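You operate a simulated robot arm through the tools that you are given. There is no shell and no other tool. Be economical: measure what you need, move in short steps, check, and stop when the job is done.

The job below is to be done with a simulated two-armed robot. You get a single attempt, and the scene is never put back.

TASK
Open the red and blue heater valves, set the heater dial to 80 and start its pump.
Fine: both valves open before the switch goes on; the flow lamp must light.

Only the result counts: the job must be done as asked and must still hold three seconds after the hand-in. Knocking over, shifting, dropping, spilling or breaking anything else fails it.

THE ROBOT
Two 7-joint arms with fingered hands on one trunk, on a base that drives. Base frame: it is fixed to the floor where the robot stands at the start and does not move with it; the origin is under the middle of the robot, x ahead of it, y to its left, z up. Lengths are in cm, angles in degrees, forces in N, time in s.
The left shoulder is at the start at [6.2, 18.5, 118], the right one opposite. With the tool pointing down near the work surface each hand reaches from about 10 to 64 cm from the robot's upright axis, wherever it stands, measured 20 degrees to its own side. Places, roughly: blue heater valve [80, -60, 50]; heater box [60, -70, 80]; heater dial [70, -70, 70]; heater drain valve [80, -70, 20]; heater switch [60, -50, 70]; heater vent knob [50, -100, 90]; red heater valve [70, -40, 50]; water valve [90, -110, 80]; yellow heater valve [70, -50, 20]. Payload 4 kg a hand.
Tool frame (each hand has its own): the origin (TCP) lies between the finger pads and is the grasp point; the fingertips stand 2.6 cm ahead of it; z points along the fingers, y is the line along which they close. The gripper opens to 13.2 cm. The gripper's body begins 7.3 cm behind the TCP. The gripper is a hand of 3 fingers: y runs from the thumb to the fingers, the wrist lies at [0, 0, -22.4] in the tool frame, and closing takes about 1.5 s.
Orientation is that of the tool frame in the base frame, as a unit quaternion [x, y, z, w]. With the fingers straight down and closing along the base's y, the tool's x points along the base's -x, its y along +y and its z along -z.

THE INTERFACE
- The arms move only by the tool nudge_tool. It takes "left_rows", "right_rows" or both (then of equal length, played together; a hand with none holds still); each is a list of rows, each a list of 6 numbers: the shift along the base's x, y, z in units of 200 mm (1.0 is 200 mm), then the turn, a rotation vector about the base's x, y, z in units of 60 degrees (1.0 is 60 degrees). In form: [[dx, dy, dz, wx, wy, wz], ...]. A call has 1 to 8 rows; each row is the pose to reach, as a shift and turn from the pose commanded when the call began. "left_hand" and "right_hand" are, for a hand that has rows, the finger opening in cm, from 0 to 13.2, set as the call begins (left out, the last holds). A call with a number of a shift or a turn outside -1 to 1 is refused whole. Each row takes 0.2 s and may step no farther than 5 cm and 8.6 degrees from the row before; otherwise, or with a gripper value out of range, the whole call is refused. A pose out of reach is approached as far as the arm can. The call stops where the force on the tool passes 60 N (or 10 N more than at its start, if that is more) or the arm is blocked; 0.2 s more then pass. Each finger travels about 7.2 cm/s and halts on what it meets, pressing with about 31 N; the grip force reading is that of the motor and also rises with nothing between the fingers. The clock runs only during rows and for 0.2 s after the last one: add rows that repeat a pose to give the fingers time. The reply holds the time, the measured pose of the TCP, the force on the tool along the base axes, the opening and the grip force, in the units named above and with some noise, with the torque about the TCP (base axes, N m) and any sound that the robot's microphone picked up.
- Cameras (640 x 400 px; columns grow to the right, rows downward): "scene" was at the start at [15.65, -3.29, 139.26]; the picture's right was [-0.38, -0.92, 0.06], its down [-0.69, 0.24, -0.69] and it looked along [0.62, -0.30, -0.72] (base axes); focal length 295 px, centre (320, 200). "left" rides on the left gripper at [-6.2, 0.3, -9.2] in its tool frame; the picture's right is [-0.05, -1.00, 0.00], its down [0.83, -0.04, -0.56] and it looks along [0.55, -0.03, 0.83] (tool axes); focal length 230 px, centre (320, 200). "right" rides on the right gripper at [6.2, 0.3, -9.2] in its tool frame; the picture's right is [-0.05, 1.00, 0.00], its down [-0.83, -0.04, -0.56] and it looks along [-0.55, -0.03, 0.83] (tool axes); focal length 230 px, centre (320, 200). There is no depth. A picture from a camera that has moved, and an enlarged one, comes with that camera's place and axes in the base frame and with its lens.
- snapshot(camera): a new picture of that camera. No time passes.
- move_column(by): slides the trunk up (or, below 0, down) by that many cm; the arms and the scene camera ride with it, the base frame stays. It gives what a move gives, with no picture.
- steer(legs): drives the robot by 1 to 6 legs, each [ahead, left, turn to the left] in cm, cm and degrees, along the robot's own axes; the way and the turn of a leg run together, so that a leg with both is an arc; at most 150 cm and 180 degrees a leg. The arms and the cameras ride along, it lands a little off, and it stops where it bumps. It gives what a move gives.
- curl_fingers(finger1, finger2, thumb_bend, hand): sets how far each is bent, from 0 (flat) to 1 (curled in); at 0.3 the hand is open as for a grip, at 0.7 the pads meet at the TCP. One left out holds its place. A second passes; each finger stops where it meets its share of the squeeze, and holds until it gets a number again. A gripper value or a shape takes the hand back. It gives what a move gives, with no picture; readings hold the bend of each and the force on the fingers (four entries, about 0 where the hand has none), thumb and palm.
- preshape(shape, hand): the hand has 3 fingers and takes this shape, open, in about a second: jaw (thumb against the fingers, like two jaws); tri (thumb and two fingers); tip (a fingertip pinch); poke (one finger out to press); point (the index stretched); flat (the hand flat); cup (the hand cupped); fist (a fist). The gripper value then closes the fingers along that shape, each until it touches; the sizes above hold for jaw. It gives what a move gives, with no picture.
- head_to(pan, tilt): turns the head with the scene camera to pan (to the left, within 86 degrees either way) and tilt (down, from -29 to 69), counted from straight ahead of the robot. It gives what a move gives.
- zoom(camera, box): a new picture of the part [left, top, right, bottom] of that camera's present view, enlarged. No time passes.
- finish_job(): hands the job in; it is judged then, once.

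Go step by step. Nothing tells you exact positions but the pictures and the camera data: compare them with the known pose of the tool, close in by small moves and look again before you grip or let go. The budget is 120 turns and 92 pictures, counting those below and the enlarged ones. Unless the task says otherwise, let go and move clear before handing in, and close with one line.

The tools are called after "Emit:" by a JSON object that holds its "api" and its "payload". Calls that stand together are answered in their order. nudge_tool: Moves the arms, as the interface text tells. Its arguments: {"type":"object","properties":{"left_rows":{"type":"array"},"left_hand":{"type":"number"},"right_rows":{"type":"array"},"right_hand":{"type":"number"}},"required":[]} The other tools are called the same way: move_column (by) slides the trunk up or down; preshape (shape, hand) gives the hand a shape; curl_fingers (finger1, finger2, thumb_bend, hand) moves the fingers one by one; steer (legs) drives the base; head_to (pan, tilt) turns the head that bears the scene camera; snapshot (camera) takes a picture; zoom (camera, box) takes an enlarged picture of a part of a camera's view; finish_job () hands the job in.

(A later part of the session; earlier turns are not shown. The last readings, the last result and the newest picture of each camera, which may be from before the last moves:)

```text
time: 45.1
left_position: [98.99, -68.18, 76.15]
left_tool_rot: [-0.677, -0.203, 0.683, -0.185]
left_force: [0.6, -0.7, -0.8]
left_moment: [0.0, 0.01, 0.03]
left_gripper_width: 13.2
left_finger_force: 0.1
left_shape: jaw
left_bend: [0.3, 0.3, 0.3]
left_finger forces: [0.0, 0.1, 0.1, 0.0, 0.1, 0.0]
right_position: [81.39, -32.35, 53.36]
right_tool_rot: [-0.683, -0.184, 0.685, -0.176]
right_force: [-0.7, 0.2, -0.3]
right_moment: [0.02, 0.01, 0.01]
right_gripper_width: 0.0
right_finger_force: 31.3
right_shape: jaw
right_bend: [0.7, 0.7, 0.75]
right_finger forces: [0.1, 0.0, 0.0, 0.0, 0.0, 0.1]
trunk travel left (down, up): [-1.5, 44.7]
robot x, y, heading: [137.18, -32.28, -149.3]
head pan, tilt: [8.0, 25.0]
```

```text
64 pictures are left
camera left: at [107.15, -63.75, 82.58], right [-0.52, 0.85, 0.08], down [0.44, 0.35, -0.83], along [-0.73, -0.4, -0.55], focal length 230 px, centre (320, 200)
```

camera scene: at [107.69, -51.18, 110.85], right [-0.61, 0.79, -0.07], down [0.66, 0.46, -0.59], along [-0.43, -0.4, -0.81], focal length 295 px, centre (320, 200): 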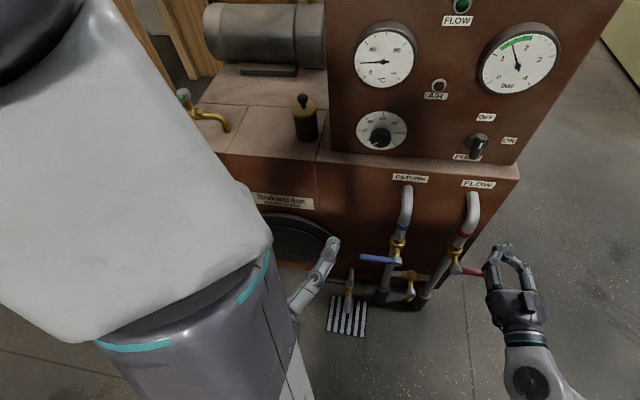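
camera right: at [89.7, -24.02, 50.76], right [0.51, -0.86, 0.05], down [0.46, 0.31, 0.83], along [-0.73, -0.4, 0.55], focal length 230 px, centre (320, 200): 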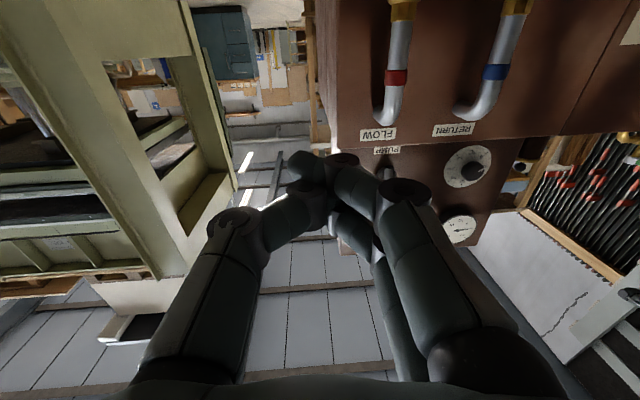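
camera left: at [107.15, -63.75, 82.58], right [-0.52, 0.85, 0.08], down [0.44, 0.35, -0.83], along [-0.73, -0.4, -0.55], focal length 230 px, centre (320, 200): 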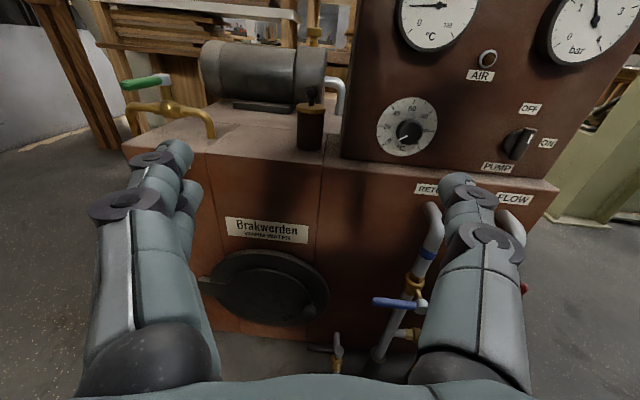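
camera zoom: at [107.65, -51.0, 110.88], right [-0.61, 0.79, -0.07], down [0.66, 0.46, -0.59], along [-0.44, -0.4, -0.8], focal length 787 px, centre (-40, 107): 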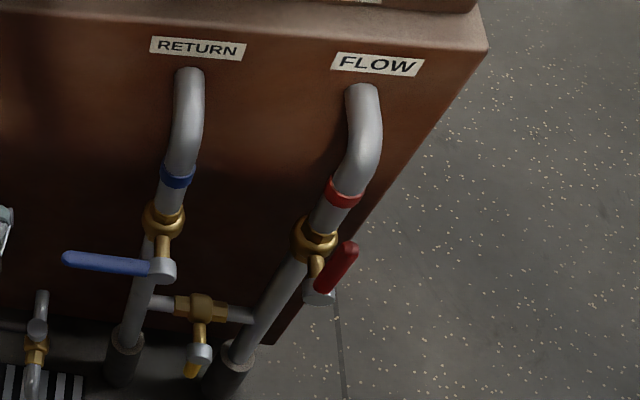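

Red is open. Next is blue: I'll bring the closed left hand down in front of the blue lever, below it.

Emit:
{"api": "nudge_tool", "payload": {"left_rows": [[-0.04, 0.12, -0.16, 0, 0, 0], [-0.08, 0.24, -0.32, 0, 0, 0], [-0.12, 0.36, -0.48, 0, 0, 0], [-0.16, 0.48, -0.64, 0, 0, 0], [-0.18, 0.55, -0.8, 0, 0, 0], [-0.18, 0.55, -0.95, 0, 0, 0]], "left_hand": 0}}

Emit:
{"api": "nudge_tool", "payload": {"left_rows": [[0, 0, -0.2, 0, 0, 0], [0, 0, -0.4, 0, 0, 0], [0, 0, -0.6, 0, 0, 0], [0, 0, -0.8, 0, 0, 0], [0, 0, -1.0, 0, 0, 0]]}}

Emit:
{"api": "snapshot", "payload": {"camera": "scene"}}

Emit:
{"api": "snapshot", "payload": {"camera": "left"}}

```text
time: 46.5
left_position: [88.78, -60.85, 56.29]
left_tool_rot: [0.684, 0.202, -0.677, 0.182]
left_force: [-0.3, -0.1, -0.6]
left_moment: [0.03, 0.03, 0.05]
left_gripper_width: 0.01
left_finger_force: 30.6
left_shape: jaw
left_bend: [0.67, 0.67, 0.74]
left_finger forces: [0.1, 0.0, 0.1, 0.0, 0.1, 0.0]
left hand out of reach, approached as far as the arm can: row 1, 2, 3, 4, 5, 6
right_position: [81.35, -32.36, 53.25]
right_tool_rot: [-0.683, -0.184, 0.684, -0.177]
right_force: [-0.9, 0.1, 0.4]
right_moment: [-0.02, -0.01, -0.02]
right_gripper_width: 0.02
right_finger_force: 31.0
right_shape: jaw
right_bend: [0.7, 0.7, 0.75]
right_finger forces: [0.0, 0.0, 0.0, 0.1, 0.0, 0.1]
trunk travel left (down, up): [-1.5, 44.7]
robot x, y, heading: [136.86, -32.27, -149.6]
head pan, tilt: [8.0, 25.0]
```

```text
time: 47.8
left_position: [87.77, -58.44, 52.05]
left_tool_rot: [-0.68, -0.202, 0.681, -0.185]
left_force: [0.5, 1.2, 1.0]
left_moment: [-0.02, 0.02, -0.02]
left_gripper_width: 0.0
left_finger_force: 31.3
left_shape: jaw
left_bend: [0.67, 0.67, 0.74]
left_finger forces: [0.1, 0.1, 0.0, 0.0, 0.1, 0.0]
left hand out of reach, approached as far as the arm can: row 1, 2, 3, 4, 5
right_position: [81.31, -32.32, 53.31]
right_tool_rot: [-0.683, -0.184, 0.684, -0.177]
right_force: [0.7, -0.7, -0.3]
right_moment: [0.04, -0.02, -0.02]
right_gripper_width: 0.0
right_finger_force: 30.6
right_shape: jaw
right_bend: [0.7, 0.7, 0.75]
right_finger forces: [0.0, 0.1, 0.1, 0.0, 0.1, 0.1]
trunk travel left (down, up): [-1.5, 44.7]
robot x, y, heading: [136.67, -32.28, -149.6]
head pan, tilt: [8.0, 25.0]
```

```text
63 pictures are left
camera scene: at [107.61, -51.01, 110.86], right [-0.61, 0.79, -0.07], down [0.66, 0.46, -0.59], along [-0.44, -0.4, -0.8], focal length 295 px, centre (320, 200)
```

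scene: 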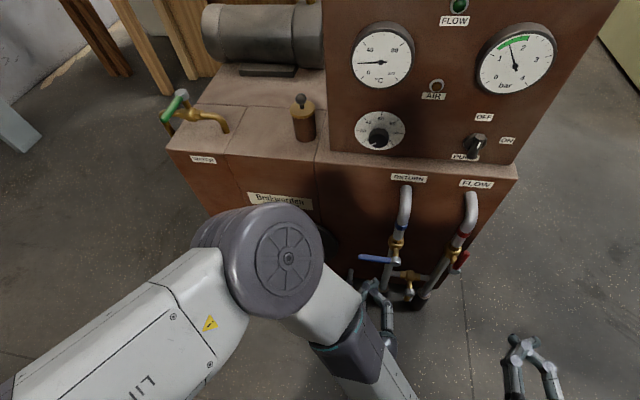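

```text
62 pictures are left
camera left: at [96.01, -53.99, 58.36], right [-0.53, 0.85, 0.08], down [0.44, 0.35, -0.83], along [-0.73, -0.4, -0.56], focal length 230 px, centre (320, 200)
```

left: 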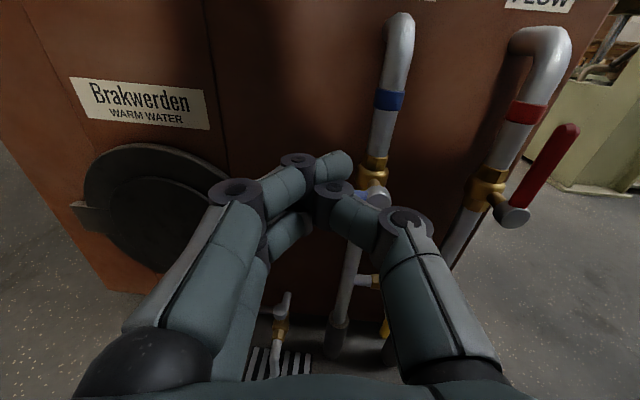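

The left hand is cramped this close to my leaning trunk. I'll back off 15 cm to give both arms more room.

Emit:
{"api": "steer", "payload": {"legs": [[-15, 0, 0]]}}

Emit:
{"api": "snapshot", "payload": {"camera": "scene"}}

```text
time: 49.1
left_position: [101.35, -50.59, 52.02]
left_tool_rot: [-0.679, -0.204, 0.681, -0.186]
left_force: [-0.3, -0.1, 0.4]
left_moment: [-0.01, -0.02, 0.0]
left_gripper_width: 0.0
left_finger_force: 30.9
left_shape: jaw
left_bend: [0.67, 0.67, 0.74]
left_finger forces: [0.0, 0.0, 0.0, 0.1, 0.0, 0.0]
right_position: [94.73, -24.65, 53.33]
right_tool_rot: [-0.683, -0.184, 0.684, -0.178]
right_force: [0.4, -0.1, 0.4]
right_moment: [0.02, 0.01, -0.02]
right_gripper_width: 0.0
right_finger_force: 31.0
right_shape: jaw
right_bend: [0.7, 0.7, 0.75]
right_finger forces: [0.0, 0.0, 0.1, 0.1, 0.0, 0.1]
trunk travel left (down, up): [-1.5, 44.7]
robot x, y, heading: [150.12, -24.34, -149.0]
head pan, tilt: [8.0, 25.0]
```

```text
61 pictures are left
camera scene: at [121.17, -43.08, 110.9], right [-0.61, 0.79, -0.07], down [0.66, 0.46, -0.59], along [-0.44, -0.41, -0.8], focal length 295 px, centre (320, 200)
```

scene: 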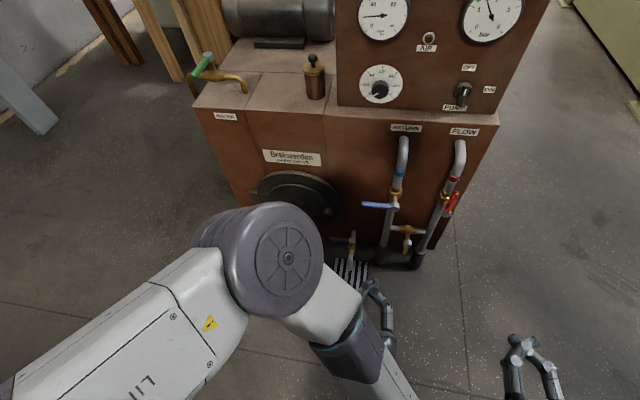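

Emit:
{"api": "nudge_tool", "payload": {"left_rows": [[-0.1, -0.06, 0, 0, 0, 0], [-0.2, -0.12, 0, 0, 0, 0], [-0.3, -0.17, 0, 0, 0, 0], [-0.3, -0.17, 0, 0, 0, 0]]}}

```text
time: 50.1
left_position: [95.13, -53.75, 52.48]
left_tool_rot: [0.68, 0.206, -0.678, 0.187]
left_force: [-0.3, 0.3, 0.1]
left_moment: [-0.01, 0.02, 0.06]
left_gripper_width: 0.0
left_finger_force: 30.8
left_shape: jaw
left_bend: [0.67, 0.67, 0.74]
left_finger forces: [0.0, 0.0, 0.0, 0.0, 0.0, 0.1]
left hand out of reach, approached as far as the arm can: row 3, 4
right_position: [94.69, -24.56, 53.32]
right_tool_rot: [-0.683, -0.184, 0.684, -0.177]
right_force: [0.1, 0.7, 0.3]
right_moment: [0.0, -0.02, 0.03]
right_gripper_width: 0.0
right_finger_force: 30.9
right_shape: jaw
right_bend: [0.7, 0.7, 0.75]
right_finger forces: [0.0, 0.0, 0.0, 0.1, 0.0, 0.1]
trunk travel left (down, up): [-1.5, 44.7]
robot x, y, heading: [150.3, -24.29, -149.1]
head pan, tilt: [8.0, 25.0]
```

The left arm is at its limits there because it has to cross my centre line. I'll park the left hand up and to the left, shift the robot to the left, and do the rest with the right hand, which moved easily.

Emit:
{"api": "nudge_tool", "payload": {"left_rows": [[0.135, -0.06, 0.14, 0, 0, 0], [0.27, -0.12, 0.28, 0, 0, 0], [0.4, -0.18, 0.42, 0, 0, 0], [0.53, -0.24, 0.56, 0, 0, 0], [0.67, -0.3, 0.7, 0, 0, 0], [0.8, -0.36, 0.84, 0, 0, 0], [0.9, -0.42, 0.98, 0, 0, 0]]}}

Emit:
{"api": "steer", "payload": {"legs": [[0, 18, -1], [12, 0, 0]]}}

Emit:
{"api": "head_to", "payload": {"pan": -15, "tilt": 22}}

Emit:
{"api": "snapshot", "payload": {"camera": "scene"}}

```text
time: 51.5
left_position: [114.14, -60.1, 60.77]
left_tool_rot: [0.736, 0.244, -0.603, 0.186]
left_force: [0.5, 0.5, -0.4]
left_moment: [-0.02, -0.02, -0.02]
left_gripper_width: 0.01
left_finger_force: 30.8
left_shape: jaw
left_bend: [0.67, 0.67, 0.74]
left_finger forces: [0.0, 0.1, 0.0, 0.0, 0.0, 0.1]
left hand out of reach, approached as far as the arm can: row 5, 6
right_position: [94.79, -24.63, 53.3]
right_tool_rot: [-0.683, -0.184, 0.684, -0.177]
right_force: [-0.4, 0.0, 0.0]
right_moment: [-0.02, 0.0, -0.04]
right_gripper_width: 0.0
right_finger_force: 30.9
right_shape: jaw
right_bend: [0.7, 0.7, 0.75]
right_finger forces: [0.0, 0.0, 0.0, 0.0, 0.0, 0.1]
trunk travel left (down, up): [-1.5, 44.7]
robot x, y, heading: [150.51, -24.29, -149.4]
head pan, tilt: [8.0, 25.0]
stopped in row 6 (left hand): the arm was blocked; the commanded pose is now the measured one
```

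```text
time: 52.3
left_position: [115.37, -62.3, 60.8]
left_tool_rot: [0.736, 0.247, -0.601, 0.189]
left_force: [-0.3, -0.5, 0.5]
left_moment: [0.0, -0.02, 0.03]
left_gripper_width: 0.0
left_finger_force: 31.4
left_shape: jaw
left_bend: [0.67, 0.67, 0.74]
left_finger forces: [0.0, 0.1, 0.0, 0.0, 0.0, 0.1]
right_position: [95.25, -26.93, 53.52]
right_tool_rot: [-0.678, -0.193, 0.686, -0.179]
right_force: [0.0, 0.3, -0.3]
right_moment: [0.03, -0.03, -0.01]
right_gripper_width: 0.0
right_finger_force: 30.8
right_shape: jaw
right_bend: [0.7, 0.7, 0.75]
right_finger forces: [0.0, 0.1, 0.0, 0.0, 0.0, 0.1]
trunk travel left (down, up): [-1.5, 44.7]
robot x, y, heading: [151.29, -26.41, -149.3]
head pan, tilt: [8.0, 25.0]
stopped in leg 1: the robot was blocked; the commanded pose is now the measured one
```

```text
time: 53.2
left_position: [115.21, -62.22, 60.59]
left_tool_rot: [0.737, 0.246, -0.601, 0.189]
left_force: [-0.2, 0.1, -0.9]
left_moment: [0.01, 0.01, 0.0]
left_gripper_width: 0.0
left_finger_force: 30.7
left_shape: jaw
left_bend: [0.67, 0.67, 0.74]
left_finger forces: [0.0, 0.0, 0.0, 0.1, 0.1, 0.0]
right_position: [95.23, -26.95, 53.15]
right_tool_rot: [-0.68, -0.193, 0.685, -0.179]
right_force: [0.0, 0.0, 0.3]
right_moment: [0.0, 0.02, 0.02]
right_gripper_width: 0.0
right_finger_force: 30.8
right_shape: jaw
right_bend: [0.7, 0.7, 0.75]
right_finger forces: [0.0, 0.0, 0.0, 0.1, 0.1, 0.0]
trunk travel left (down, up): [-1.5, 44.7]
robot x, y, heading: [151.47, -26.12, -149.0]
head pan, tilt: [-15.0, 22.0]
```

```text
60 pictures are left
camera scene: at [119.79, -42.17, 111.22], right [-0.3, 0.94, 0.12], down [0.71, 0.31, -0.63], along [-0.64, -0.1, -0.76], focal length 295 px, centre (320, 200)
```

scene: 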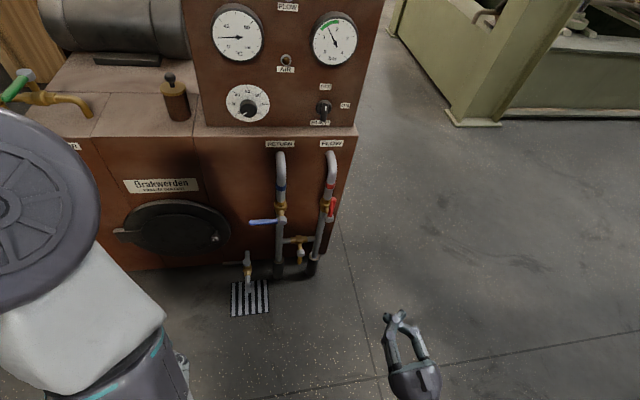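

Something blocked the robot on its left. I'll look that way.

Emit:
{"api": "head_to", "payload": {"pan": 70, "tilt": 15}}

Emit:
{"api": "snapshot", "payload": {"camera": "scene"}}

```text
time: 54.8
left_position: [115.24, -62.25, 60.69]
left_tool_rot: [0.737, 0.246, -0.6, 0.188]
left_force: [0.5, 0.2, 0.0]
left_moment: [0.01, -0.01, -0.01]
left_gripper_width: 0.01
left_finger_force: 31.6
left_shape: jaw
left_bend: [0.67, 0.67, 0.74]
left_finger forces: [0.0, 0.0, 0.0, 0.0, 0.1, 0.0]
right_position: [95.27, -26.89, 53.26]
right_tool_rot: [-0.68, -0.192, 0.684, -0.179]
right_force: [-0.4, 0.1, -0.4]
right_moment: [0.03, 0.02, 0.02]
right_gripper_width: 0.02
right_finger_force: 30.7
right_shape: jaw
right_bend: [0.7, 0.7, 0.75]
right_finger forces: [0.0, 0.1, 0.0, 0.0, 0.0, 0.1]
trunk travel left (down, up): [-1.5, 44.7]
robot x, y, heading: [151.58, -26.54, -149.0]
head pan, tilt: [70.0, 15.0]
```

```text
59 pictures are left
camera scene: at [129.32, -49.45, 115.03], right [-0.88, -0.13, -0.46], down [0.35, 0.49, -0.8], along [0.33, -0.86, -0.39], focal length 295 px, centre (320, 200)
```

scene: 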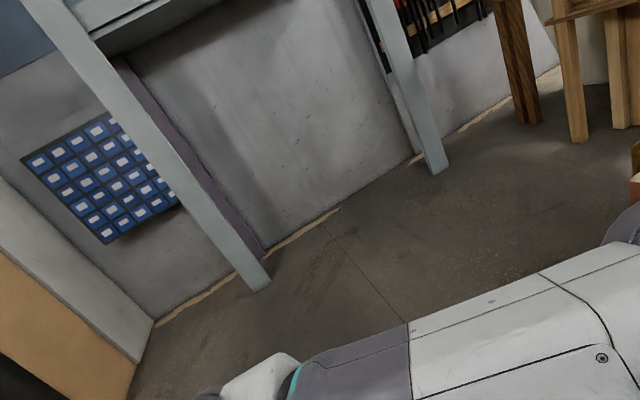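

Emit:
{"api": "head_to", "payload": {"pan": 60, "tilt": 55}}

Emit:
{"api": "snapshot", "payload": {"camera": "scene"}}

Emit:
{"api": "snapshot", "payload": {"camera": "left"}}

Emit:
{"api": "head_to", "payload": {"pan": -80, "tilt": 20}}

Emit:
{"api": "snapshot", "payload": {"camera": "scene"}}

```text
time: 55.9
left_position: [115.16, -62.2, 60.6]
left_tool_rot: [0.737, 0.247, -0.6, 0.189]
left_force: [0.6, 1.3, -0.6]
left_moment: [-0.01, -0.02, -0.02]
left_gripper_width: 0.0
left_finger_force: 30.5
left_shape: jaw
left_bend: [0.67, 0.67, 0.74]
left_finger forces: [0.0, 0.0, 0.1, 0.0, 0.1, 0.0]
right_position: [95.23, -26.84, 53.26]
right_tool_rot: [-0.68, -0.193, 0.684, -0.18]
right_force: [-0.4, -0.6, 0.3]
right_moment: [0.01, -0.01, 0.0]
right_gripper_width: 0.02
right_finger_force: 31.2
right_shape: jaw
right_bend: [0.7, 0.7, 0.75]
right_finger forces: [0.0, 0.1, 0.0, 0.0, 0.1, 0.1]
trunk travel left (down, up): [-1.5, 44.7]
robot x, y, heading: [151.26, -26.44, -149.1]
head pan, tilt: [60.0, 55.0]
```

```text
58 pictures are left
camera scene: at [130.24, -45.96, 109.58], right [-0.91, 0.04, -0.42], down [0.18, 0.94, -0.3], along [0.38, -0.35, -0.85], focal length 295 px, centre (320, 200)
```

scene: 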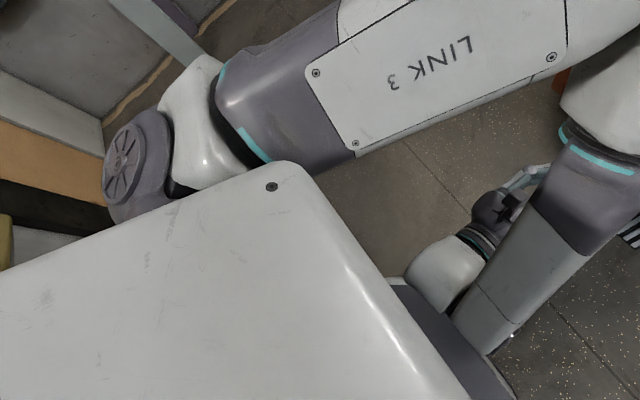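

```text
57 pictures are left
camera left: at [121.79, -58.08, 68.7], right [-0.6, 0.8, 0.07], down [0.55, 0.47, -0.7], along [-0.59, -0.38, -0.71], focal length 230 px, centre (320, 200)
```

left: 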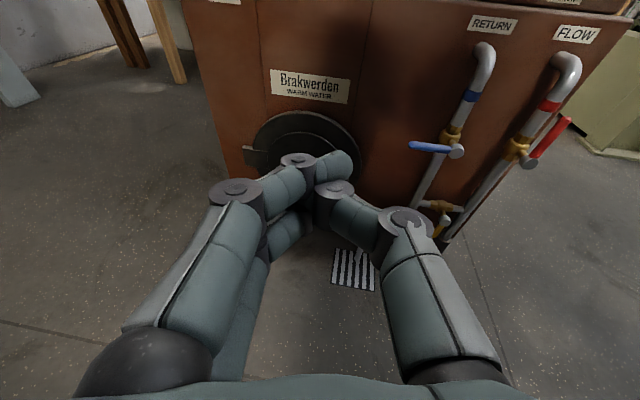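

```text
time: 58.1
left_position: [115.2, -62.28, 60.59]
left_tool_rot: [0.737, 0.246, -0.601, 0.188]
left_force: [0.5, 0.8, -0.1]
left_moment: [0.0, -0.02, -0.01]
left_gripper_width: 0.0
left_finger_force: 31.4
left_shape: jaw
left_bend: [0.67, 0.67, 0.74]
left_finger forces: [0.1, 0.1, 0.0, 0.1, 0.0, 0.0]
right_position: [95.31, -26.84, 53.44]
right_tool_rot: [-0.68, -0.192, 0.684, -0.179]
right_force: [-0.7, 0.7, 0.3]
right_moment: [-0.02, 0.0, -0.01]
right_gripper_width: 0.0
right_finger_force: 30.7
right_shape: jaw
right_bend: [0.7, 0.7, 0.75]
right_finger forces: [0.1, 0.0, 0.0, 0.0, 0.0, 0.1]
trunk travel left (down, up): [-1.5, 44.7]
robot x, y, heading: [151.63, -25.82, -149.0]
head pan, tilt: [-80.0, 20.0]
```

```text
56 pictures are left
camera scene: at [121.62, -33.12, 115.06], right [0.65, 0.59, 0.48], down [0.61, -0.03, -0.79], along [-0.45, 0.81, -0.38], focal length 295 px, centre (320, 200)
```

scene: 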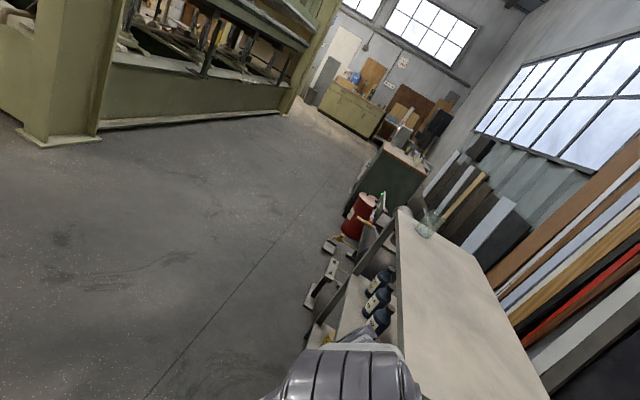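

My right elbow looks very close to the shelf, so I'll take a closer look.

Emit:
{"api": "zoom", "payload": {"camera": "scene", "box": [240, 200, 500, 400]}}

Emit:
{"api": "head_to", "payload": {"pan": -86, "tilt": 45}}

Emit:
{"api": "snapshot", "payload": {"camera": "scene"}}

```text
2.00 times, centred on (370, 300) of scene
camera zoom: at [121.62, -33.12, 115.06], right [0.65, 0.59, 0.48], down [0.61, -0.03, -0.79], along [-0.45, 0.81, -0.38], focal length 590 px, centre (220, 0)
```

zoom: 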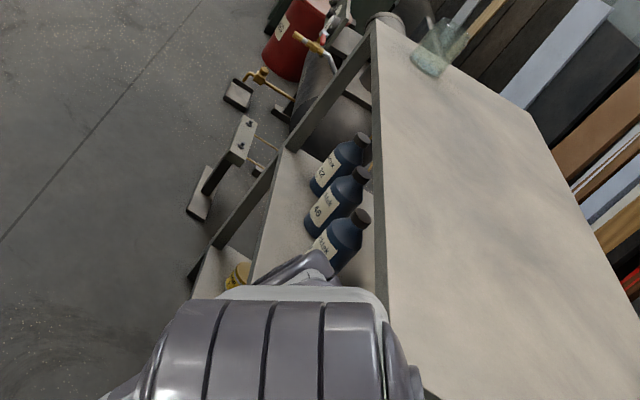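

```text
time: 59.0
left_position: [115.07, -62.28, 60.55]
left_tool_rot: [0.737, 0.245, -0.601, 0.188]
left_force: [-0.6, -0.2, 0.0]
left_moment: [0.01, 0.0, -0.03]
left_gripper_width: 0.0
left_finger_force: 30.7
left_shape: jaw
left_bend: [0.67, 0.67, 0.74]
left_finger forces: [0.1, 0.1, 0.0, 0.0, 0.1, 0.0]
right_position: [95.25, -26.81, 53.31]
right_tool_rot: [-0.681, -0.191, 0.684, -0.179]
right_force: [-0.4, -0.5, 0.0]
right_moment: [0.03, 0.03, 0.02]
right_gripper_width: 0.0
right_finger_force: 30.9
right_shape: jaw
right_bend: [0.7, 0.7, 0.75]
right_finger forces: [0.0, 0.1, 0.0, 0.0, 0.1, 0.1]
trunk travel left (down, up): [-1.5, 44.7]
robot x, y, heading: [151.43, -26.46, -149.3]
head pan, tilt: [-85.9, 45.0]
```

```text
54 pictures are left
camera scene: at [124.56, -32.59, 112.2], right [0.71, 0.51, 0.49], down [0.7, -0.41, -0.59], along [-0.1, 0.76, -0.64], focal length 295 px, centre (320, 200)
```

scene: 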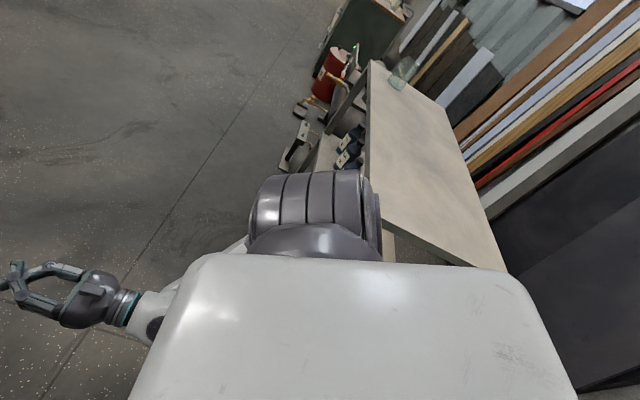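

Backing up seems to have put my right elbow at the shelf, which blocked the sideways move. I'll drive straight forward to clear it, then check the shelf.

Emit:
{"api": "steer", "payload": {"legs": [[13, 0, 0]]}}

Emit:
{"api": "snapshot", "payload": {"camera": "scene"}}

```text
time: 60.3
left_position: [103.86, -69.27, 60.71]
left_tool_rot: [0.736, 0.246, -0.602, 0.188]
left_force: [-0.5, 0.5, 0.5]
left_moment: [0.0, 0.06, 0.02]
left_gripper_width: 0.01
left_finger_force: 30.7
left_shape: jaw
left_bend: [0.67, 0.67, 0.74]
left_finger forces: [0.0, 0.1, 0.0, 0.0, 0.0, 0.1]
right_position: [83.9, -33.8, 53.47]
right_tool_rot: [-0.679, -0.194, 0.685, -0.18]
right_force: [0.2, 0.1, 0.1]
right_moment: [0.03, 0.01, -0.01]
right_gripper_width: 0.01
right_finger_force: 31.0
right_shape: jaw
right_bend: [0.7, 0.7, 0.75]
right_finger forces: [0.0, 0.0, 0.0, 0.0, 0.0, 0.0]
trunk travel left (down, up): [-1.5, 44.7]
robot x, y, heading: [139.75, -32.76, -149.3]
head pan, tilt: [-85.9, 45.0]
```

```text
53 pictures are left
camera scene: at [113.37, -39.54, 112.28], right [0.71, 0.51, 0.48], down [0.69, -0.41, -0.59], along [-0.11, 0.76, -0.64], focal length 295 px, centre (320, 200)
```

scene: 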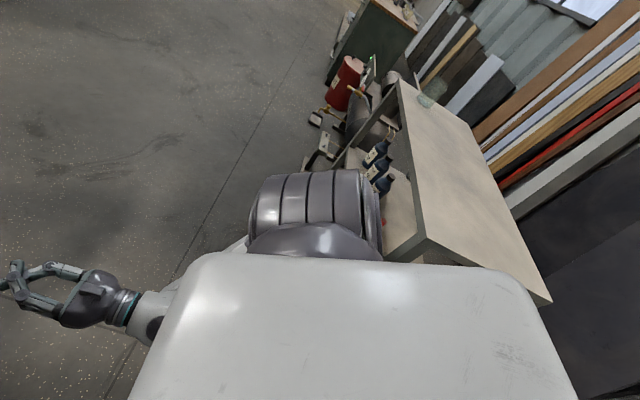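

Clear of the shelf now. I'll slide left 18 cm and check the shelf's contents.

Emit:
{"api": "steer", "payload": {"legs": [[0, 18, 0]]}}

Emit:
{"api": "head_to", "payload": {"pan": -86, "tilt": 30}}

Emit:
{"api": "zoom", "payload": {"camera": "scene", "box": [240, 80, 560, 280]}}

```text
time: 61.8
left_position: [112.98, -84.32, 60.85]
left_tool_rot: [0.734, 0.248, -0.603, 0.19]
left_force: [0.6, -1.0, -0.4]
left_moment: [0.02, -0.03, -0.05]
left_gripper_width: 0.01
left_finger_force: 31.0
left_shape: jaw
left_bend: [0.67, 0.67, 0.74]
left_finger forces: [0.0, 0.0, 0.1, 0.0, 0.0, 0.0]
right_position: [93.01, -48.86, 53.52]
right_tool_rot: [-0.678, -0.193, 0.686, -0.178]
right_force: [-0.3, -0.6, 1.4]
right_moment: [-0.04, 0.01, -0.01]
right_gripper_width: 0.0
right_finger_force: 30.7
right_shape: jaw
right_bend: [0.7, 0.7, 0.75]
right_finger forces: [0.1, 0.0, 0.0, 0.0, 0.0, 0.0]
trunk travel left (down, up): [-1.5, 44.7]
robot x, y, heading: [148.87, -48.47, -149.0]
head pan, tilt: [-85.9, 45.0]
```

```text
time: 62.5
left_position: [112.93, -84.25, 60.82]
left_tool_rot: [0.736, 0.247, -0.602, 0.188]
left_force: [0.3, -0.2, 0.2]
left_moment: [0.0, 0.05, 0.04]
left_gripper_width: 0.03
left_finger_force: 30.7
left_shape: jaw
left_bend: [0.67, 0.67, 0.74]
left_finger forces: [0.0, 0.0, 0.0, 0.0, 0.0, 0.0]
right_position: [92.94, -48.81, 53.51]
right_tool_rot: [-0.679, -0.192, 0.686, -0.179]
right_force: [0.0, 0.5, 0.0]
right_moment: [0.01, -0.02, -0.04]
right_gripper_width: 0.0
right_finger_force: 31.2
right_shape: jaw
right_bend: [0.7, 0.7, 0.75]
right_finger forces: [0.0, 0.0, 0.0, 0.0, 0.0, 0.1]
trunk travel left (down, up): [-1.5, 44.7]
robot x, y, heading: [149.12, -48.07, -149.0]
head pan, tilt: [-85.9, 30.0]
```

```text
2.00 times, centred on (400, 180) of scene
camera zoom: at [121.07, -54.36, 114.26], right [0.71, 0.51, 0.48], down [0.64, -0.2, -0.74], along [-0.28, 0.84, -0.47], focal length 590 px, centre (160, 240)
```

zoom: 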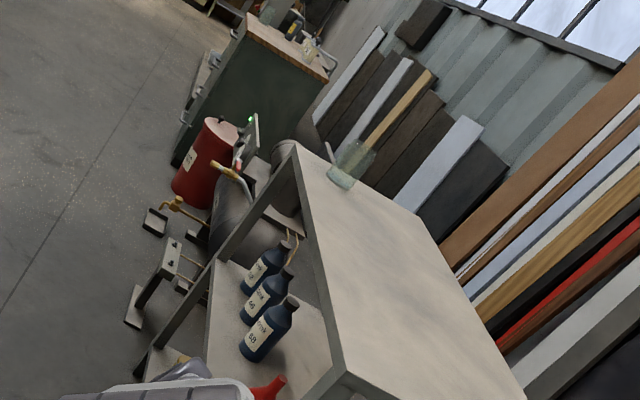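

The bottles and the red funnel still stand. I'll look back at the panel and bring the right hand in low in front of the blue lever.

Emit:
{"api": "head_to", "payload": {"pan": -5, "tilt": 22}}

Emit:
{"api": "nudge_tool", "payload": {"right_rows": [[0.02, -0.1, -0.2, 0, 0, 0], [0.04, -0.2, -0.42, 0, 0, 0], [0.06, -0.31, -0.64, 0, 0, 0], [0.06, -0.31, -0.82, 0, 0, 0]]}}

Emit:
{"api": "snapshot", "payload": {"camera": "scene"}}

Emit:
{"api": "snapshot", "payload": {"camera": "right"}}

```text
time: 64.1
left_position: [112.95, -84.35, 60.83]
left_tool_rot: [0.736, 0.246, -0.602, 0.188]
left_force: [0.8, 0.5, 0.8]
left_moment: [0.0, -0.02, 0.01]
left_gripper_width: 0.0
left_finger_force: 31.0
left_shape: jaw
left_bend: [0.67, 0.67, 0.74]
left_finger forces: [0.0, 0.1, 0.0, 0.0, 0.0, 0.1]
right_position: [93.03, -48.78, 53.55]
right_tool_rot: [-0.679, -0.192, 0.686, -0.178]
right_force: [0.7, 0.0, 0.9]
right_moment: [-0.01, 0.01, 0.01]
right_gripper_width: 0.0
right_finger_force: 30.8
right_shape: jaw
right_bend: [0.7, 0.7, 0.75]
right_finger forces: [0.0, 0.1, 0.0, 0.1, 0.0, 0.0]
trunk travel left (down, up): [-1.5, 44.7]
robot x, y, heading: [149.36, -48.1, -149.1]
head pan, tilt: [-5.0, 22.0]
```

```text
time: 65.1
left_position: [112.87, -84.34, 60.79]
left_tool_rot: [0.736, 0.247, -0.602, 0.189]
left_force: [0.1, -0.6, -0.8]
left_moment: [-0.03, 0.0, -0.01]
left_gripper_width: 0.0
left_finger_force: 31.0
left_shape: jaw
left_bend: [0.67, 0.67, 0.74]
left_finger forces: [0.1, 0.1, 0.0, 0.1, 0.0, 0.0]
right_position: [93.92, -54.76, 37.15]
right_tool_rot: [-0.679, -0.192, 0.686, -0.179]
right_force: [0.5, 0.0, -0.2]
right_moment: [-0.01, 0.02, 0.03]
right_gripper_width: 0.03
right_finger_force: 30.8
right_shape: jaw
right_bend: [0.7, 0.7, 0.75]
right_finger forces: [0.1, 0.0, 0.1, 0.0, 0.0, 0.0]
trunk travel left (down, up): [-1.5, 44.7]
robot x, y, heading: [149.04, -48.38, -149.3]
head pan, tilt: [-5.0, 22.0]
```

```text
51 pictures are left
camera scene: at [118.28, -65.6, 111.21], right [-0.45, 0.89, 0.04], down [0.68, 0.37, -0.63], along [-0.58, -0.25, -0.78], focal length 295 px, centre (320, 200)
```

scene: 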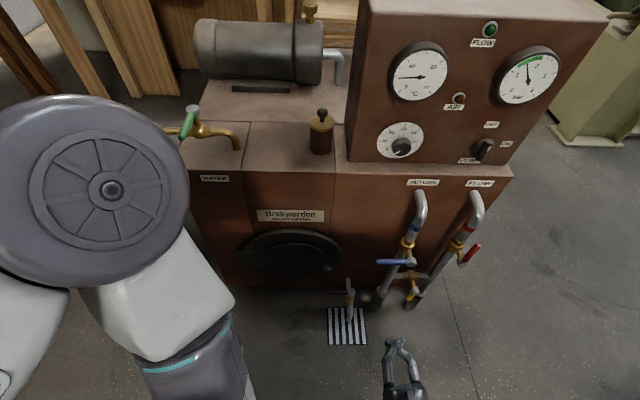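

```text
50 pictures are left
camera right: at [102.12, -50.22, 30.86], right [0.51, -0.86, 0.03], down [0.47, 0.31, 0.83], along [-0.72, -0.41, 0.56], focal length 230 px, centre (320, 200)
```

right: 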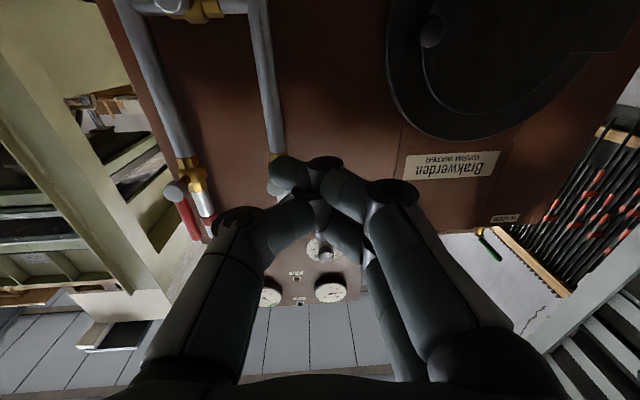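

The drain valve sits lower and further left, so there's room. I'll move in under the blue lever, slightly raised.

Emit:
{"api": "nudge_tool", "payload": {"right_rows": [[-0.18, -0.105, 0.06, 0, 0, 0], [-0.36, -0.21, 0.08, 0, 0, 0], [-0.54, -0.315, 0.08, 0, 0, 0], [-0.7, -0.42, 0.08, 0, 0, 0]]}}

Emit:
{"api": "zoom", "payload": {"camera": "scene", "box": [320, 170, 500, 350]}}

```text
time: 66.1
left_position: [112.92, -84.24, 60.75]
left_tool_rot: [0.736, 0.247, -0.601, 0.188]
left_force: [-0.1, 0.8, -0.6]
left_moment: [0.02, 0.0, 0.0]
left_gripper_width: 0.01
left_finger_force: 30.9
left_shape: jaw
left_bend: [0.67, 0.67, 0.74]
left_finger forces: [0.1, 0.2, 0.1, 0.1, 0.0, 0.0]
right_position: [80.49, -63.28, 38.65]
right_tool_rot: [-0.679, -0.192, 0.685, -0.179]
right_force: [0.7, 0.2, -0.3]
right_moment: [-0.01, 0.0, 0.0]
right_gripper_width: 0.03
right_finger_force: 30.9
right_shape: jaw
right_bend: [0.7, 0.7, 0.75]
right_finger forces: [0.0, 0.0, 0.0, 0.1, 0.1, 0.1]
trunk travel left (down, up): [-1.5, 44.7]
robot x, y, heading: [148.66, -48.06, -149.2]
head pan, tilt: [-5.0, 22.0]
```

```text
2.22 times, centred on (410, 260) of scene
camera zoom: at [118.28, -65.62, 111.21], right [-0.45, 0.89, 0.04], down [0.68, 0.37, -0.63], along [-0.58, -0.25, -0.78], focal length 656 px, centre (120, 67)
```

zoom: 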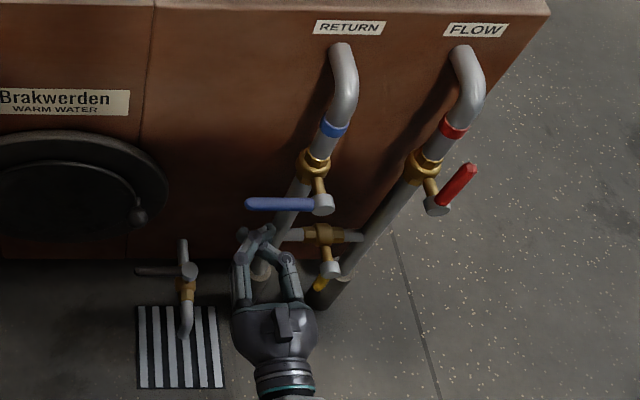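

Well placed under the lever. Pushing up.

Emit:
{"api": "nudge_tool", "payload": {"right_rows": [[0, 0, 0.1, 0, 0, 0], [0, 0, 0.18, 0, 0, 0], [0, 0, 0.26, 0, 0, 0], [0, 0, 0.34, 0, 0, 0], [0, 0, 0.42, 0, 0, 0], [0, 0, 0.5, 0, 0, 0]]}}

Emit:
{"api": "zoom", "payload": {"camera": "scene", "box": [320, 170, 500, 350]}}

```text
time: 67.5
left_position: [112.89, -84.34, 60.81]
left_tool_rot: [0.735, 0.246, -0.603, 0.188]
left_force: [-0.9, -0.4, 0.4]
left_moment: [-0.02, -0.04, 0.0]
left_gripper_width: 0.0
left_finger_force: 30.9
left_shape: jaw
left_bend: [0.67, 0.67, 0.74]
left_finger forces: [0.0, 0.0, 0.1, 0.0, 0.0, 0.0]
right_position: [80.28, -63.55, 48.64]
right_tool_rot: [-0.679, -0.193, 0.686, -0.179]
right_force: [0.7, -0.9, -3.5]
right_moment: [0.0, -0.01, 0.03]
right_gripper_width: 0.0
right_finger_force: 30.8
right_shape: jaw
right_bend: [0.7, 0.7, 0.75]
right_finger forces: [0.0, 6.2, 0.0, 0.0, 0.1, 0.0]
trunk travel left (down, up): [-1.5, 44.7]
robot x, y, heading: [149.01, -48.26, -149.0]
head pan, tilt: [-5.0, 22.0]
```

```text
2.22 times, centred on (410, 260) of scene
camera zoom: at [118.3, -65.6, 111.23], right [-0.45, 0.89, 0.04], down [0.68, 0.37, -0.63], along [-0.58, -0.25, -0.78], focal length 656 px, centre (120, 67)
```

zoom: 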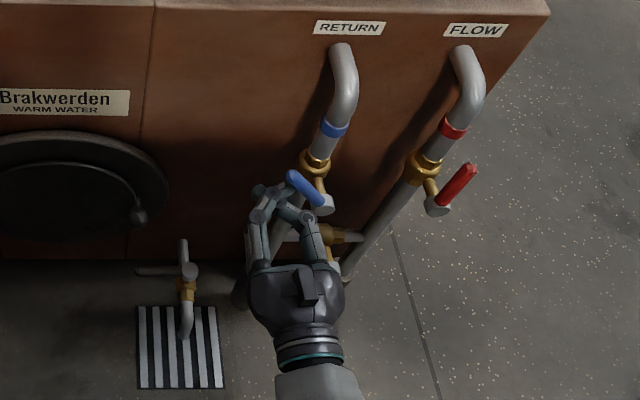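

The blue lever also rises. I'll follow its arc inward to vertical.

Emit:
{"api": "nudge_tool", "payload": {"right_rows": [[0, 0, 0.11, 0, 0, 0], [-0.02, 0.0346, 0.18, 0, 0, 0], [-0.0375, 0.065, 0.21, 0, 0, 0], [-0.055, 0.095, 0.23, 0, 0, 0], [-0.07, 0.121, 0.23, 0, 0, 0], [-0.085, 0.147, 0.23, 0, 0, 0], [-0.1, 0.173, 0.23, 0, 0, 0], [-0.115, 0.2, 0.23, 0, 0, 0]]}}

Emit:
{"api": "zoom", "payload": {"camera": "scene", "box": [320, 170, 500, 350]}}

```text
time: 69.3
left_position: [113.17, -84.48, 60.8]
left_tool_rot: [0.735, 0.248, -0.603, 0.189]
left_force: [0.2, 0.0, -0.3]
left_moment: [0.02, -0.01, 0.01]
left_gripper_width: 0.0
left_finger_force: 30.9
left_shape: jaw
left_bend: [0.67, 0.67, 0.74]
left_finger forces: [0.0, 0.0, 0.0, 0.1, 0.0, 0.0]
right_position: [78.28, -59.98, 53.46]
right_tool_rot: [-0.678, -0.196, 0.684, -0.183]
right_force: [20.0, -21.8, 2.6]
right_moment: [-0.05, -0.04, 0.17]
right_gripper_width: 0.0
right_finger_force: 30.7
right_shape: jaw
right_bend: [0.7, 0.7, 0.75]
right_finger forces: [17.7, 12.2, 0.0, 0.1, 0.0, 0.0]
trunk travel left (down, up): [-1.5, 44.7]
robot x, y, heading: [148.71, -48.69, -149.0]
head pan, tilt: [-5.0, 22.0]
```

```text
2.22 times, centred on (410, 260) of scene
camera zoom: at [118.5, -65.83, 111.24], right [-0.45, 0.89, 0.04], down [0.68, 0.37, -0.63], along [-0.58, -0.25, -0.77], focal length 656 px, centre (120, 67)
```

zoom: 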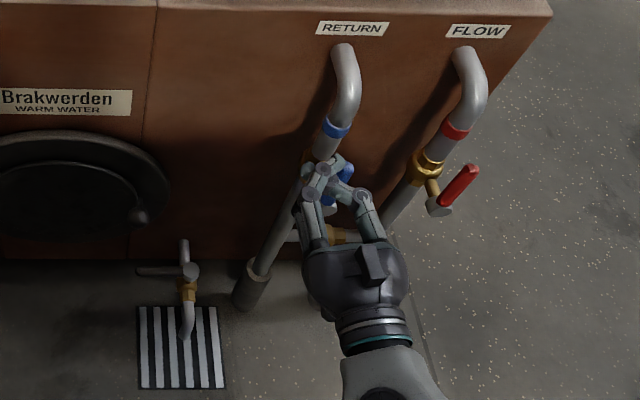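

Emit:
{"api": "nudge_tool", "payload": {"right_rows": [[-0.0125, 0.0217, 0.0, 0, 0, 0], [-0.025, 0.0433, 0.0, 0, 0, 0], [-0.0375, 0.065, 0.0, 0, 0, 0], [-0.05, 0.0866, 0.0, 0, 0, 0]]}}

Emit:
{"api": "nudge_tool", "payload": {"right_rows": [[0.075, -0.13, 0.0, 0, 0, 0], [0.125, -0.216, 0.0, 0, 0, 0], [0.3, -0.12, 0.0, 0, 0, 0], [0.48, -0.02, 0.0, 0, 0, 0], [0.66, 0.08, 0.0, 0, 0, 0], [0.8, 0.16, 0.0, 0, 0, 0]]}}

Emit:
{"api": "zoom", "payload": {"camera": "scene", "box": [320, 100, 540, 320]}}

```text
time: 70.3
left_position: [113.15, -84.57, 60.82]
left_tool_rot: [0.734, 0.248, -0.603, 0.188]
left_force: [0.0, 1.0, -0.2]
left_moment: [0.0, -0.02, -0.02]
left_gripper_width: 0.02
left_finger_force: 31.7
left_shape: jaw
left_bend: [0.67, 0.67, 0.74]
left_finger forces: [0.0, 0.0, 0.1, 0.0, 0.0, 0.0]
right_position: [77.32, -58.33, 53.64]
right_tool_rot: [-0.678, -0.196, 0.685, -0.183]
right_force: [17.7, -46.4, 8.0]
right_moment: [-0.12, 0.03, 0.56]
right_gripper_width: 0.0
right_finger_force: 31.1
right_shape: jaw
right_bend: [0.61, 0.63, 0.74]
right_finger forces: [23.8, 22.0, 0.0, 0.0, 1.1, 0.1]
trunk travel left (down, up): [-1.5, 44.7]
robot x, y, heading: [148.97, -48.26, -149.0]
head pan, tilt: [-5.0, 22.0]
```

```text
time: 71.7
left_position: [112.96, -84.25, 60.9]
left_tool_rot: [0.736, 0.246, -0.603, 0.188]
left_force: [-0.4, -0.3, 0.4]
left_moment: [0.01, 0.0, 0.01]
left_gripper_width: 0.0
left_finger_force: 30.8
left_shape: jaw
left_bend: [0.67, 0.67, 0.74]
left_finger forces: [0.1, 0.0, 0.0, 0.0, 0.1, 0.0]
right_position: [92.92, -54.4, 53.65]
right_tool_rot: [-0.679, -0.192, 0.686, -0.179]
right_force: [-0.1, 0.0, 0.5]
right_moment: [0.02, -0.03, 0.0]
right_gripper_width: 0.0
right_finger_force: 30.4
right_shape: jaw
right_bend: [0.68, 0.69, 0.75]
right_finger forces: [0.0, 0.0, 0.0, 0.0, 0.1, 0.1]
trunk travel left (down, up): [-1.5, 44.7]
robot x, y, heading: [149.11, -48.1, -148.9]
head pan, tilt: [-5.0, 22.0]
```

```text
1.82 times, centred on (430, 210) of scene
camera zoom: at [118.33, -65.6, 111.23], right [-0.45, 0.89, 0.04], down [0.68, 0.37, -0.63], along [-0.58, -0.25, -0.78], focal length 537 px, centre (120, 182)
```

zoom: 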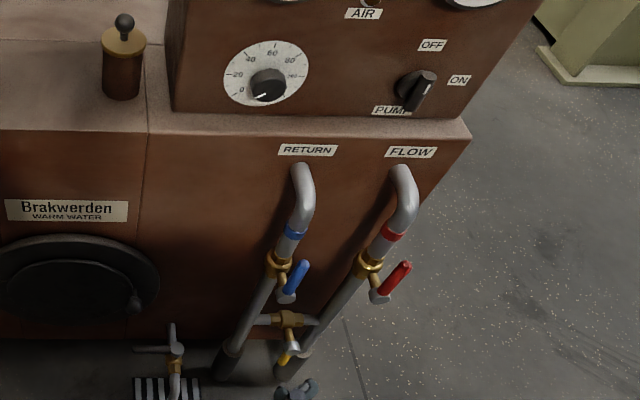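

Both levers are vertical, so both valves are open. Next is the dial: I'll raise the right hand to dial height, part-open, and look at it.

Emit:
{"api": "nudge_tool", "payload": {"right_rows": [[-0.01, -0.03, 0.17, 0, 0, 0], [-0.02, -0.06, 0.34, 0, 0, 0], [-0.04, -0.1, 0.51, 0, 0, 0], [-0.06, -0.14, 0.68, 0, 0, 0], [-0.08, -0.185, 0.85, 0, 0, 0], [-0.08, -0.185, 1.0, 0, 0, 0]], "right_hand": 7.5}}

Emit:
{"api": "snapshot", "payload": {"camera": "right"}}

Emit:
{"api": "snapshot", "payload": {"camera": "scene"}}

```text
time: 73.1
left_position: [112.85, -84.37, 60.78]
left_tool_rot: [0.736, 0.246, -0.602, 0.188]
left_force: [0.2, -0.4, -0.4]
left_moment: [-0.01, 0.01, 0.02]
left_gripper_width: 0.0
left_finger_force: 30.9
left_shape: jaw
left_bend: [0.67, 0.67, 0.74]
left_finger forces: [0.0, 0.0, 0.0, 0.0, 0.2, 0.0]
right_position: [91.27, -58.01, 73.49]
right_tool_rot: [-0.678, -0.193, 0.686, -0.179]
right_force: [0.5, -0.3, -0.3]
right_moment: [0.01, -0.02, -0.03]
right_gripper_width: 7.43
right_finger_force: 0.1
right_shape: jaw
right_bend: [0.72, 0.72, 0.7]
right_finger forces: [0.1, 0.1, 0.1, 0.1, 0.1, 0.0]
trunk travel left (down, up): [-1.5, 44.7]
robot x, y, heading: [149.19, -47.89, -149.0]
head pan, tilt: [-5.0, 22.0]
```

```text
45 pictures are left
camera right: at [99.38, -53.49, 67.26], right [0.51, -0.86, 0.03], down [0.47, 0.31, 0.83], along [-0.72, -0.41, 0.56], focal length 230 px, centre (320, 200)
```

right: 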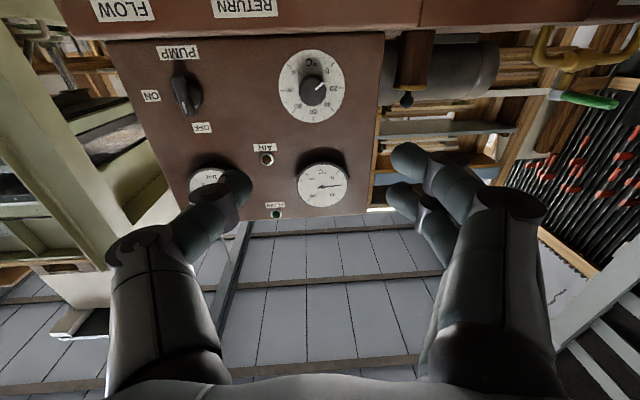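

```text
44 pictures are left
camera scene: at [118.33, -65.59, 111.23], right [-0.45, 0.89, 0.04], down [0.68, 0.37, -0.63], along [-0.58, -0.25, -0.78], focal length 295 px, centre (320, 200)
```

scene: 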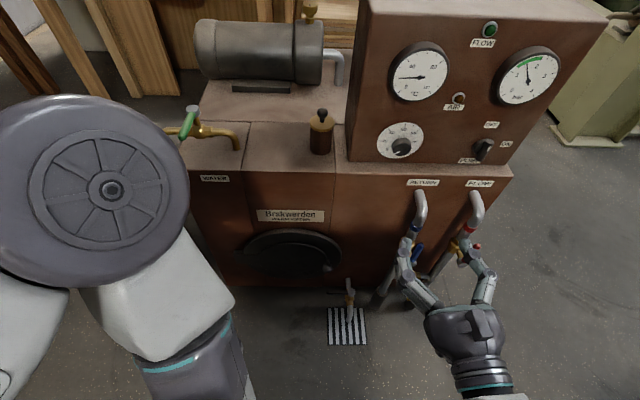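

Emit:
{"api": "zoom", "payload": {"camera": "right", "box": [120, 30, 380, 160]}}

Emit:
{"api": "zoom", "payload": {"camera": "scene", "box": [360, 90, 520, 180]}}

```text
2.46 times, centred on (250, 95) of right
camera zoom: at [99.38, -53.49, 67.26], right [0.51, -0.86, 0.03], down [0.47, 0.31, 0.83], along [-0.72, -0.41, 0.56], focal length 566 px, centre (492, 458)
```

zoom: 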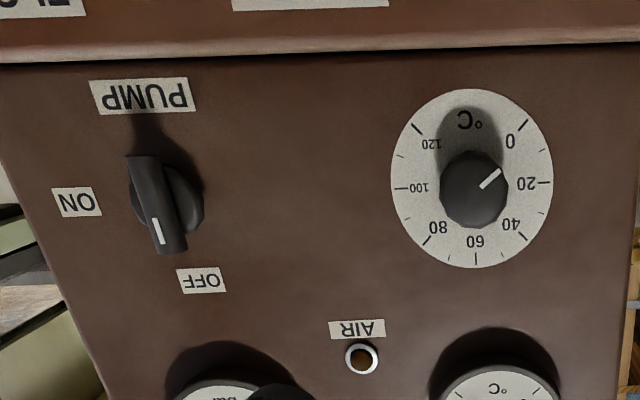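

```text
4.00 times, centred on (440, 135) of scene
camera zoom: at [118.33, -65.59, 111.23], right [-0.45, 0.89, 0.04], down [0.68, 0.37, -0.63], along [-0.58, -0.25, -0.78], focal length 1181 px, centre (-160, 460)
```

zoom: 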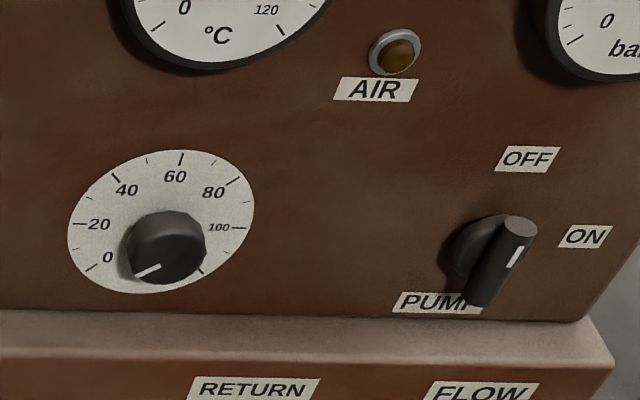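

The scale runs 45° per 20, so 0 to 80 is a 180° clockwise turn. The dial knob is near [70,-69.5,72.8]. I'll pre-roll the hand 45° counter-clockwise and come in close, then check alignment before gripping. I'll turn it in two 90° bites.

Emit:
{"api": "nudge_tool", "payload": {"right_rows": [[-0.074, -0.039, -0.006, 0.108, 0.0625, 0], [-0.148, -0.078, -0.012, 0.217, 0.125, 0], [-0.222, -0.116, -0.018, 0.325, 0.1875, 0], [-0.295, -0.155, -0.024, 0.433, 0.25, 0], [-0.369, -0.194, -0.03, 0.542, 0.3125, 0], [-0.443, -0.2325, -0.035, 0.65, 0.375, 0]]}}

Emit:
{"api": "snapshot", "payload": {"camera": "right"}}

Emit:
{"api": "zoom", "payload": {"camera": "scene", "box": [340, 80, 520, 260]}}

```text
time: 74.5
left_position: [112.9, -84.2, 60.77]
left_tool_rot: [0.736, 0.247, -0.602, 0.189]
left_force: [-0.7, 0.5, 0.3]
left_moment: [0.02, -0.01, -0.01]
left_gripper_width: 0.0
left_finger_force: 30.8
left_shape: jaw
left_bend: [0.67, 0.67, 0.74]
left_finger forces: [0.0, 0.1, 0.0, 0.0, 0.0, 0.0]
right_position: [82.54, -62.89, 72.67]
right_tool_rot: [-0.555, -0.44, 0.699, 0.097]
right_force: [0.9, -1.0, 0.6]
right_moment: [0.0, 0.01, 0.0]
right_gripper_width: 7.42
right_finger_force: 0.0
right_shape: jaw
right_bend: [0.72, 0.72, 0.7]
right_finger forces: [0.0, 0.1, 0.0, 0.0, 0.0, 0.0]
trunk travel left (down, up): [-1.5, 44.7]
robot x, y, heading: [149.11, -48.33, -149.1]
head pan, tilt: [-5.0, 22.0]
```

```text
41 pictures are left
camera right: at [88.54, -54.33, 68.23], right [0.37, -0.62, -0.69], down [0.77, -0.21, 0.61], along [-0.52, -0.75, 0.4], focal length 230 px, centre (320, 200)
```

right: 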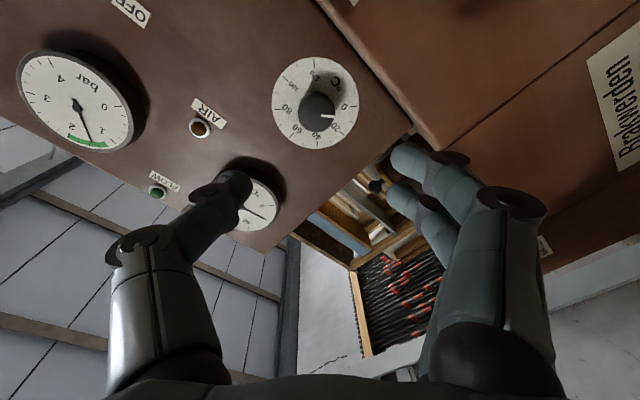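

```text
2.22 times, centred on (430, 170) of scene
camera zoom: at [118.27, -65.61, 111.21], right [-0.45, 0.89, 0.04], down [0.68, 0.37, -0.63], along [-0.58, -0.25, -0.78], focal length 656 px, centre (76, 267)
```

zoom: 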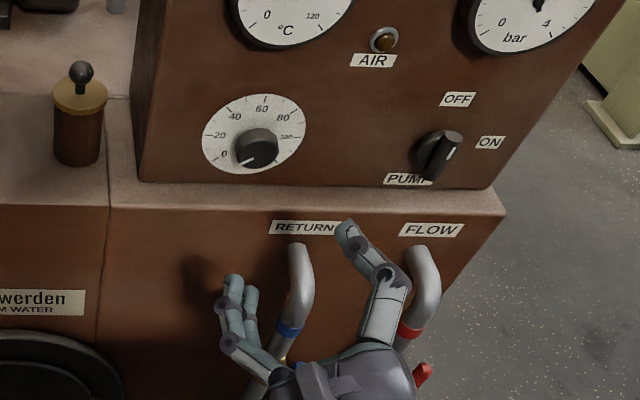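

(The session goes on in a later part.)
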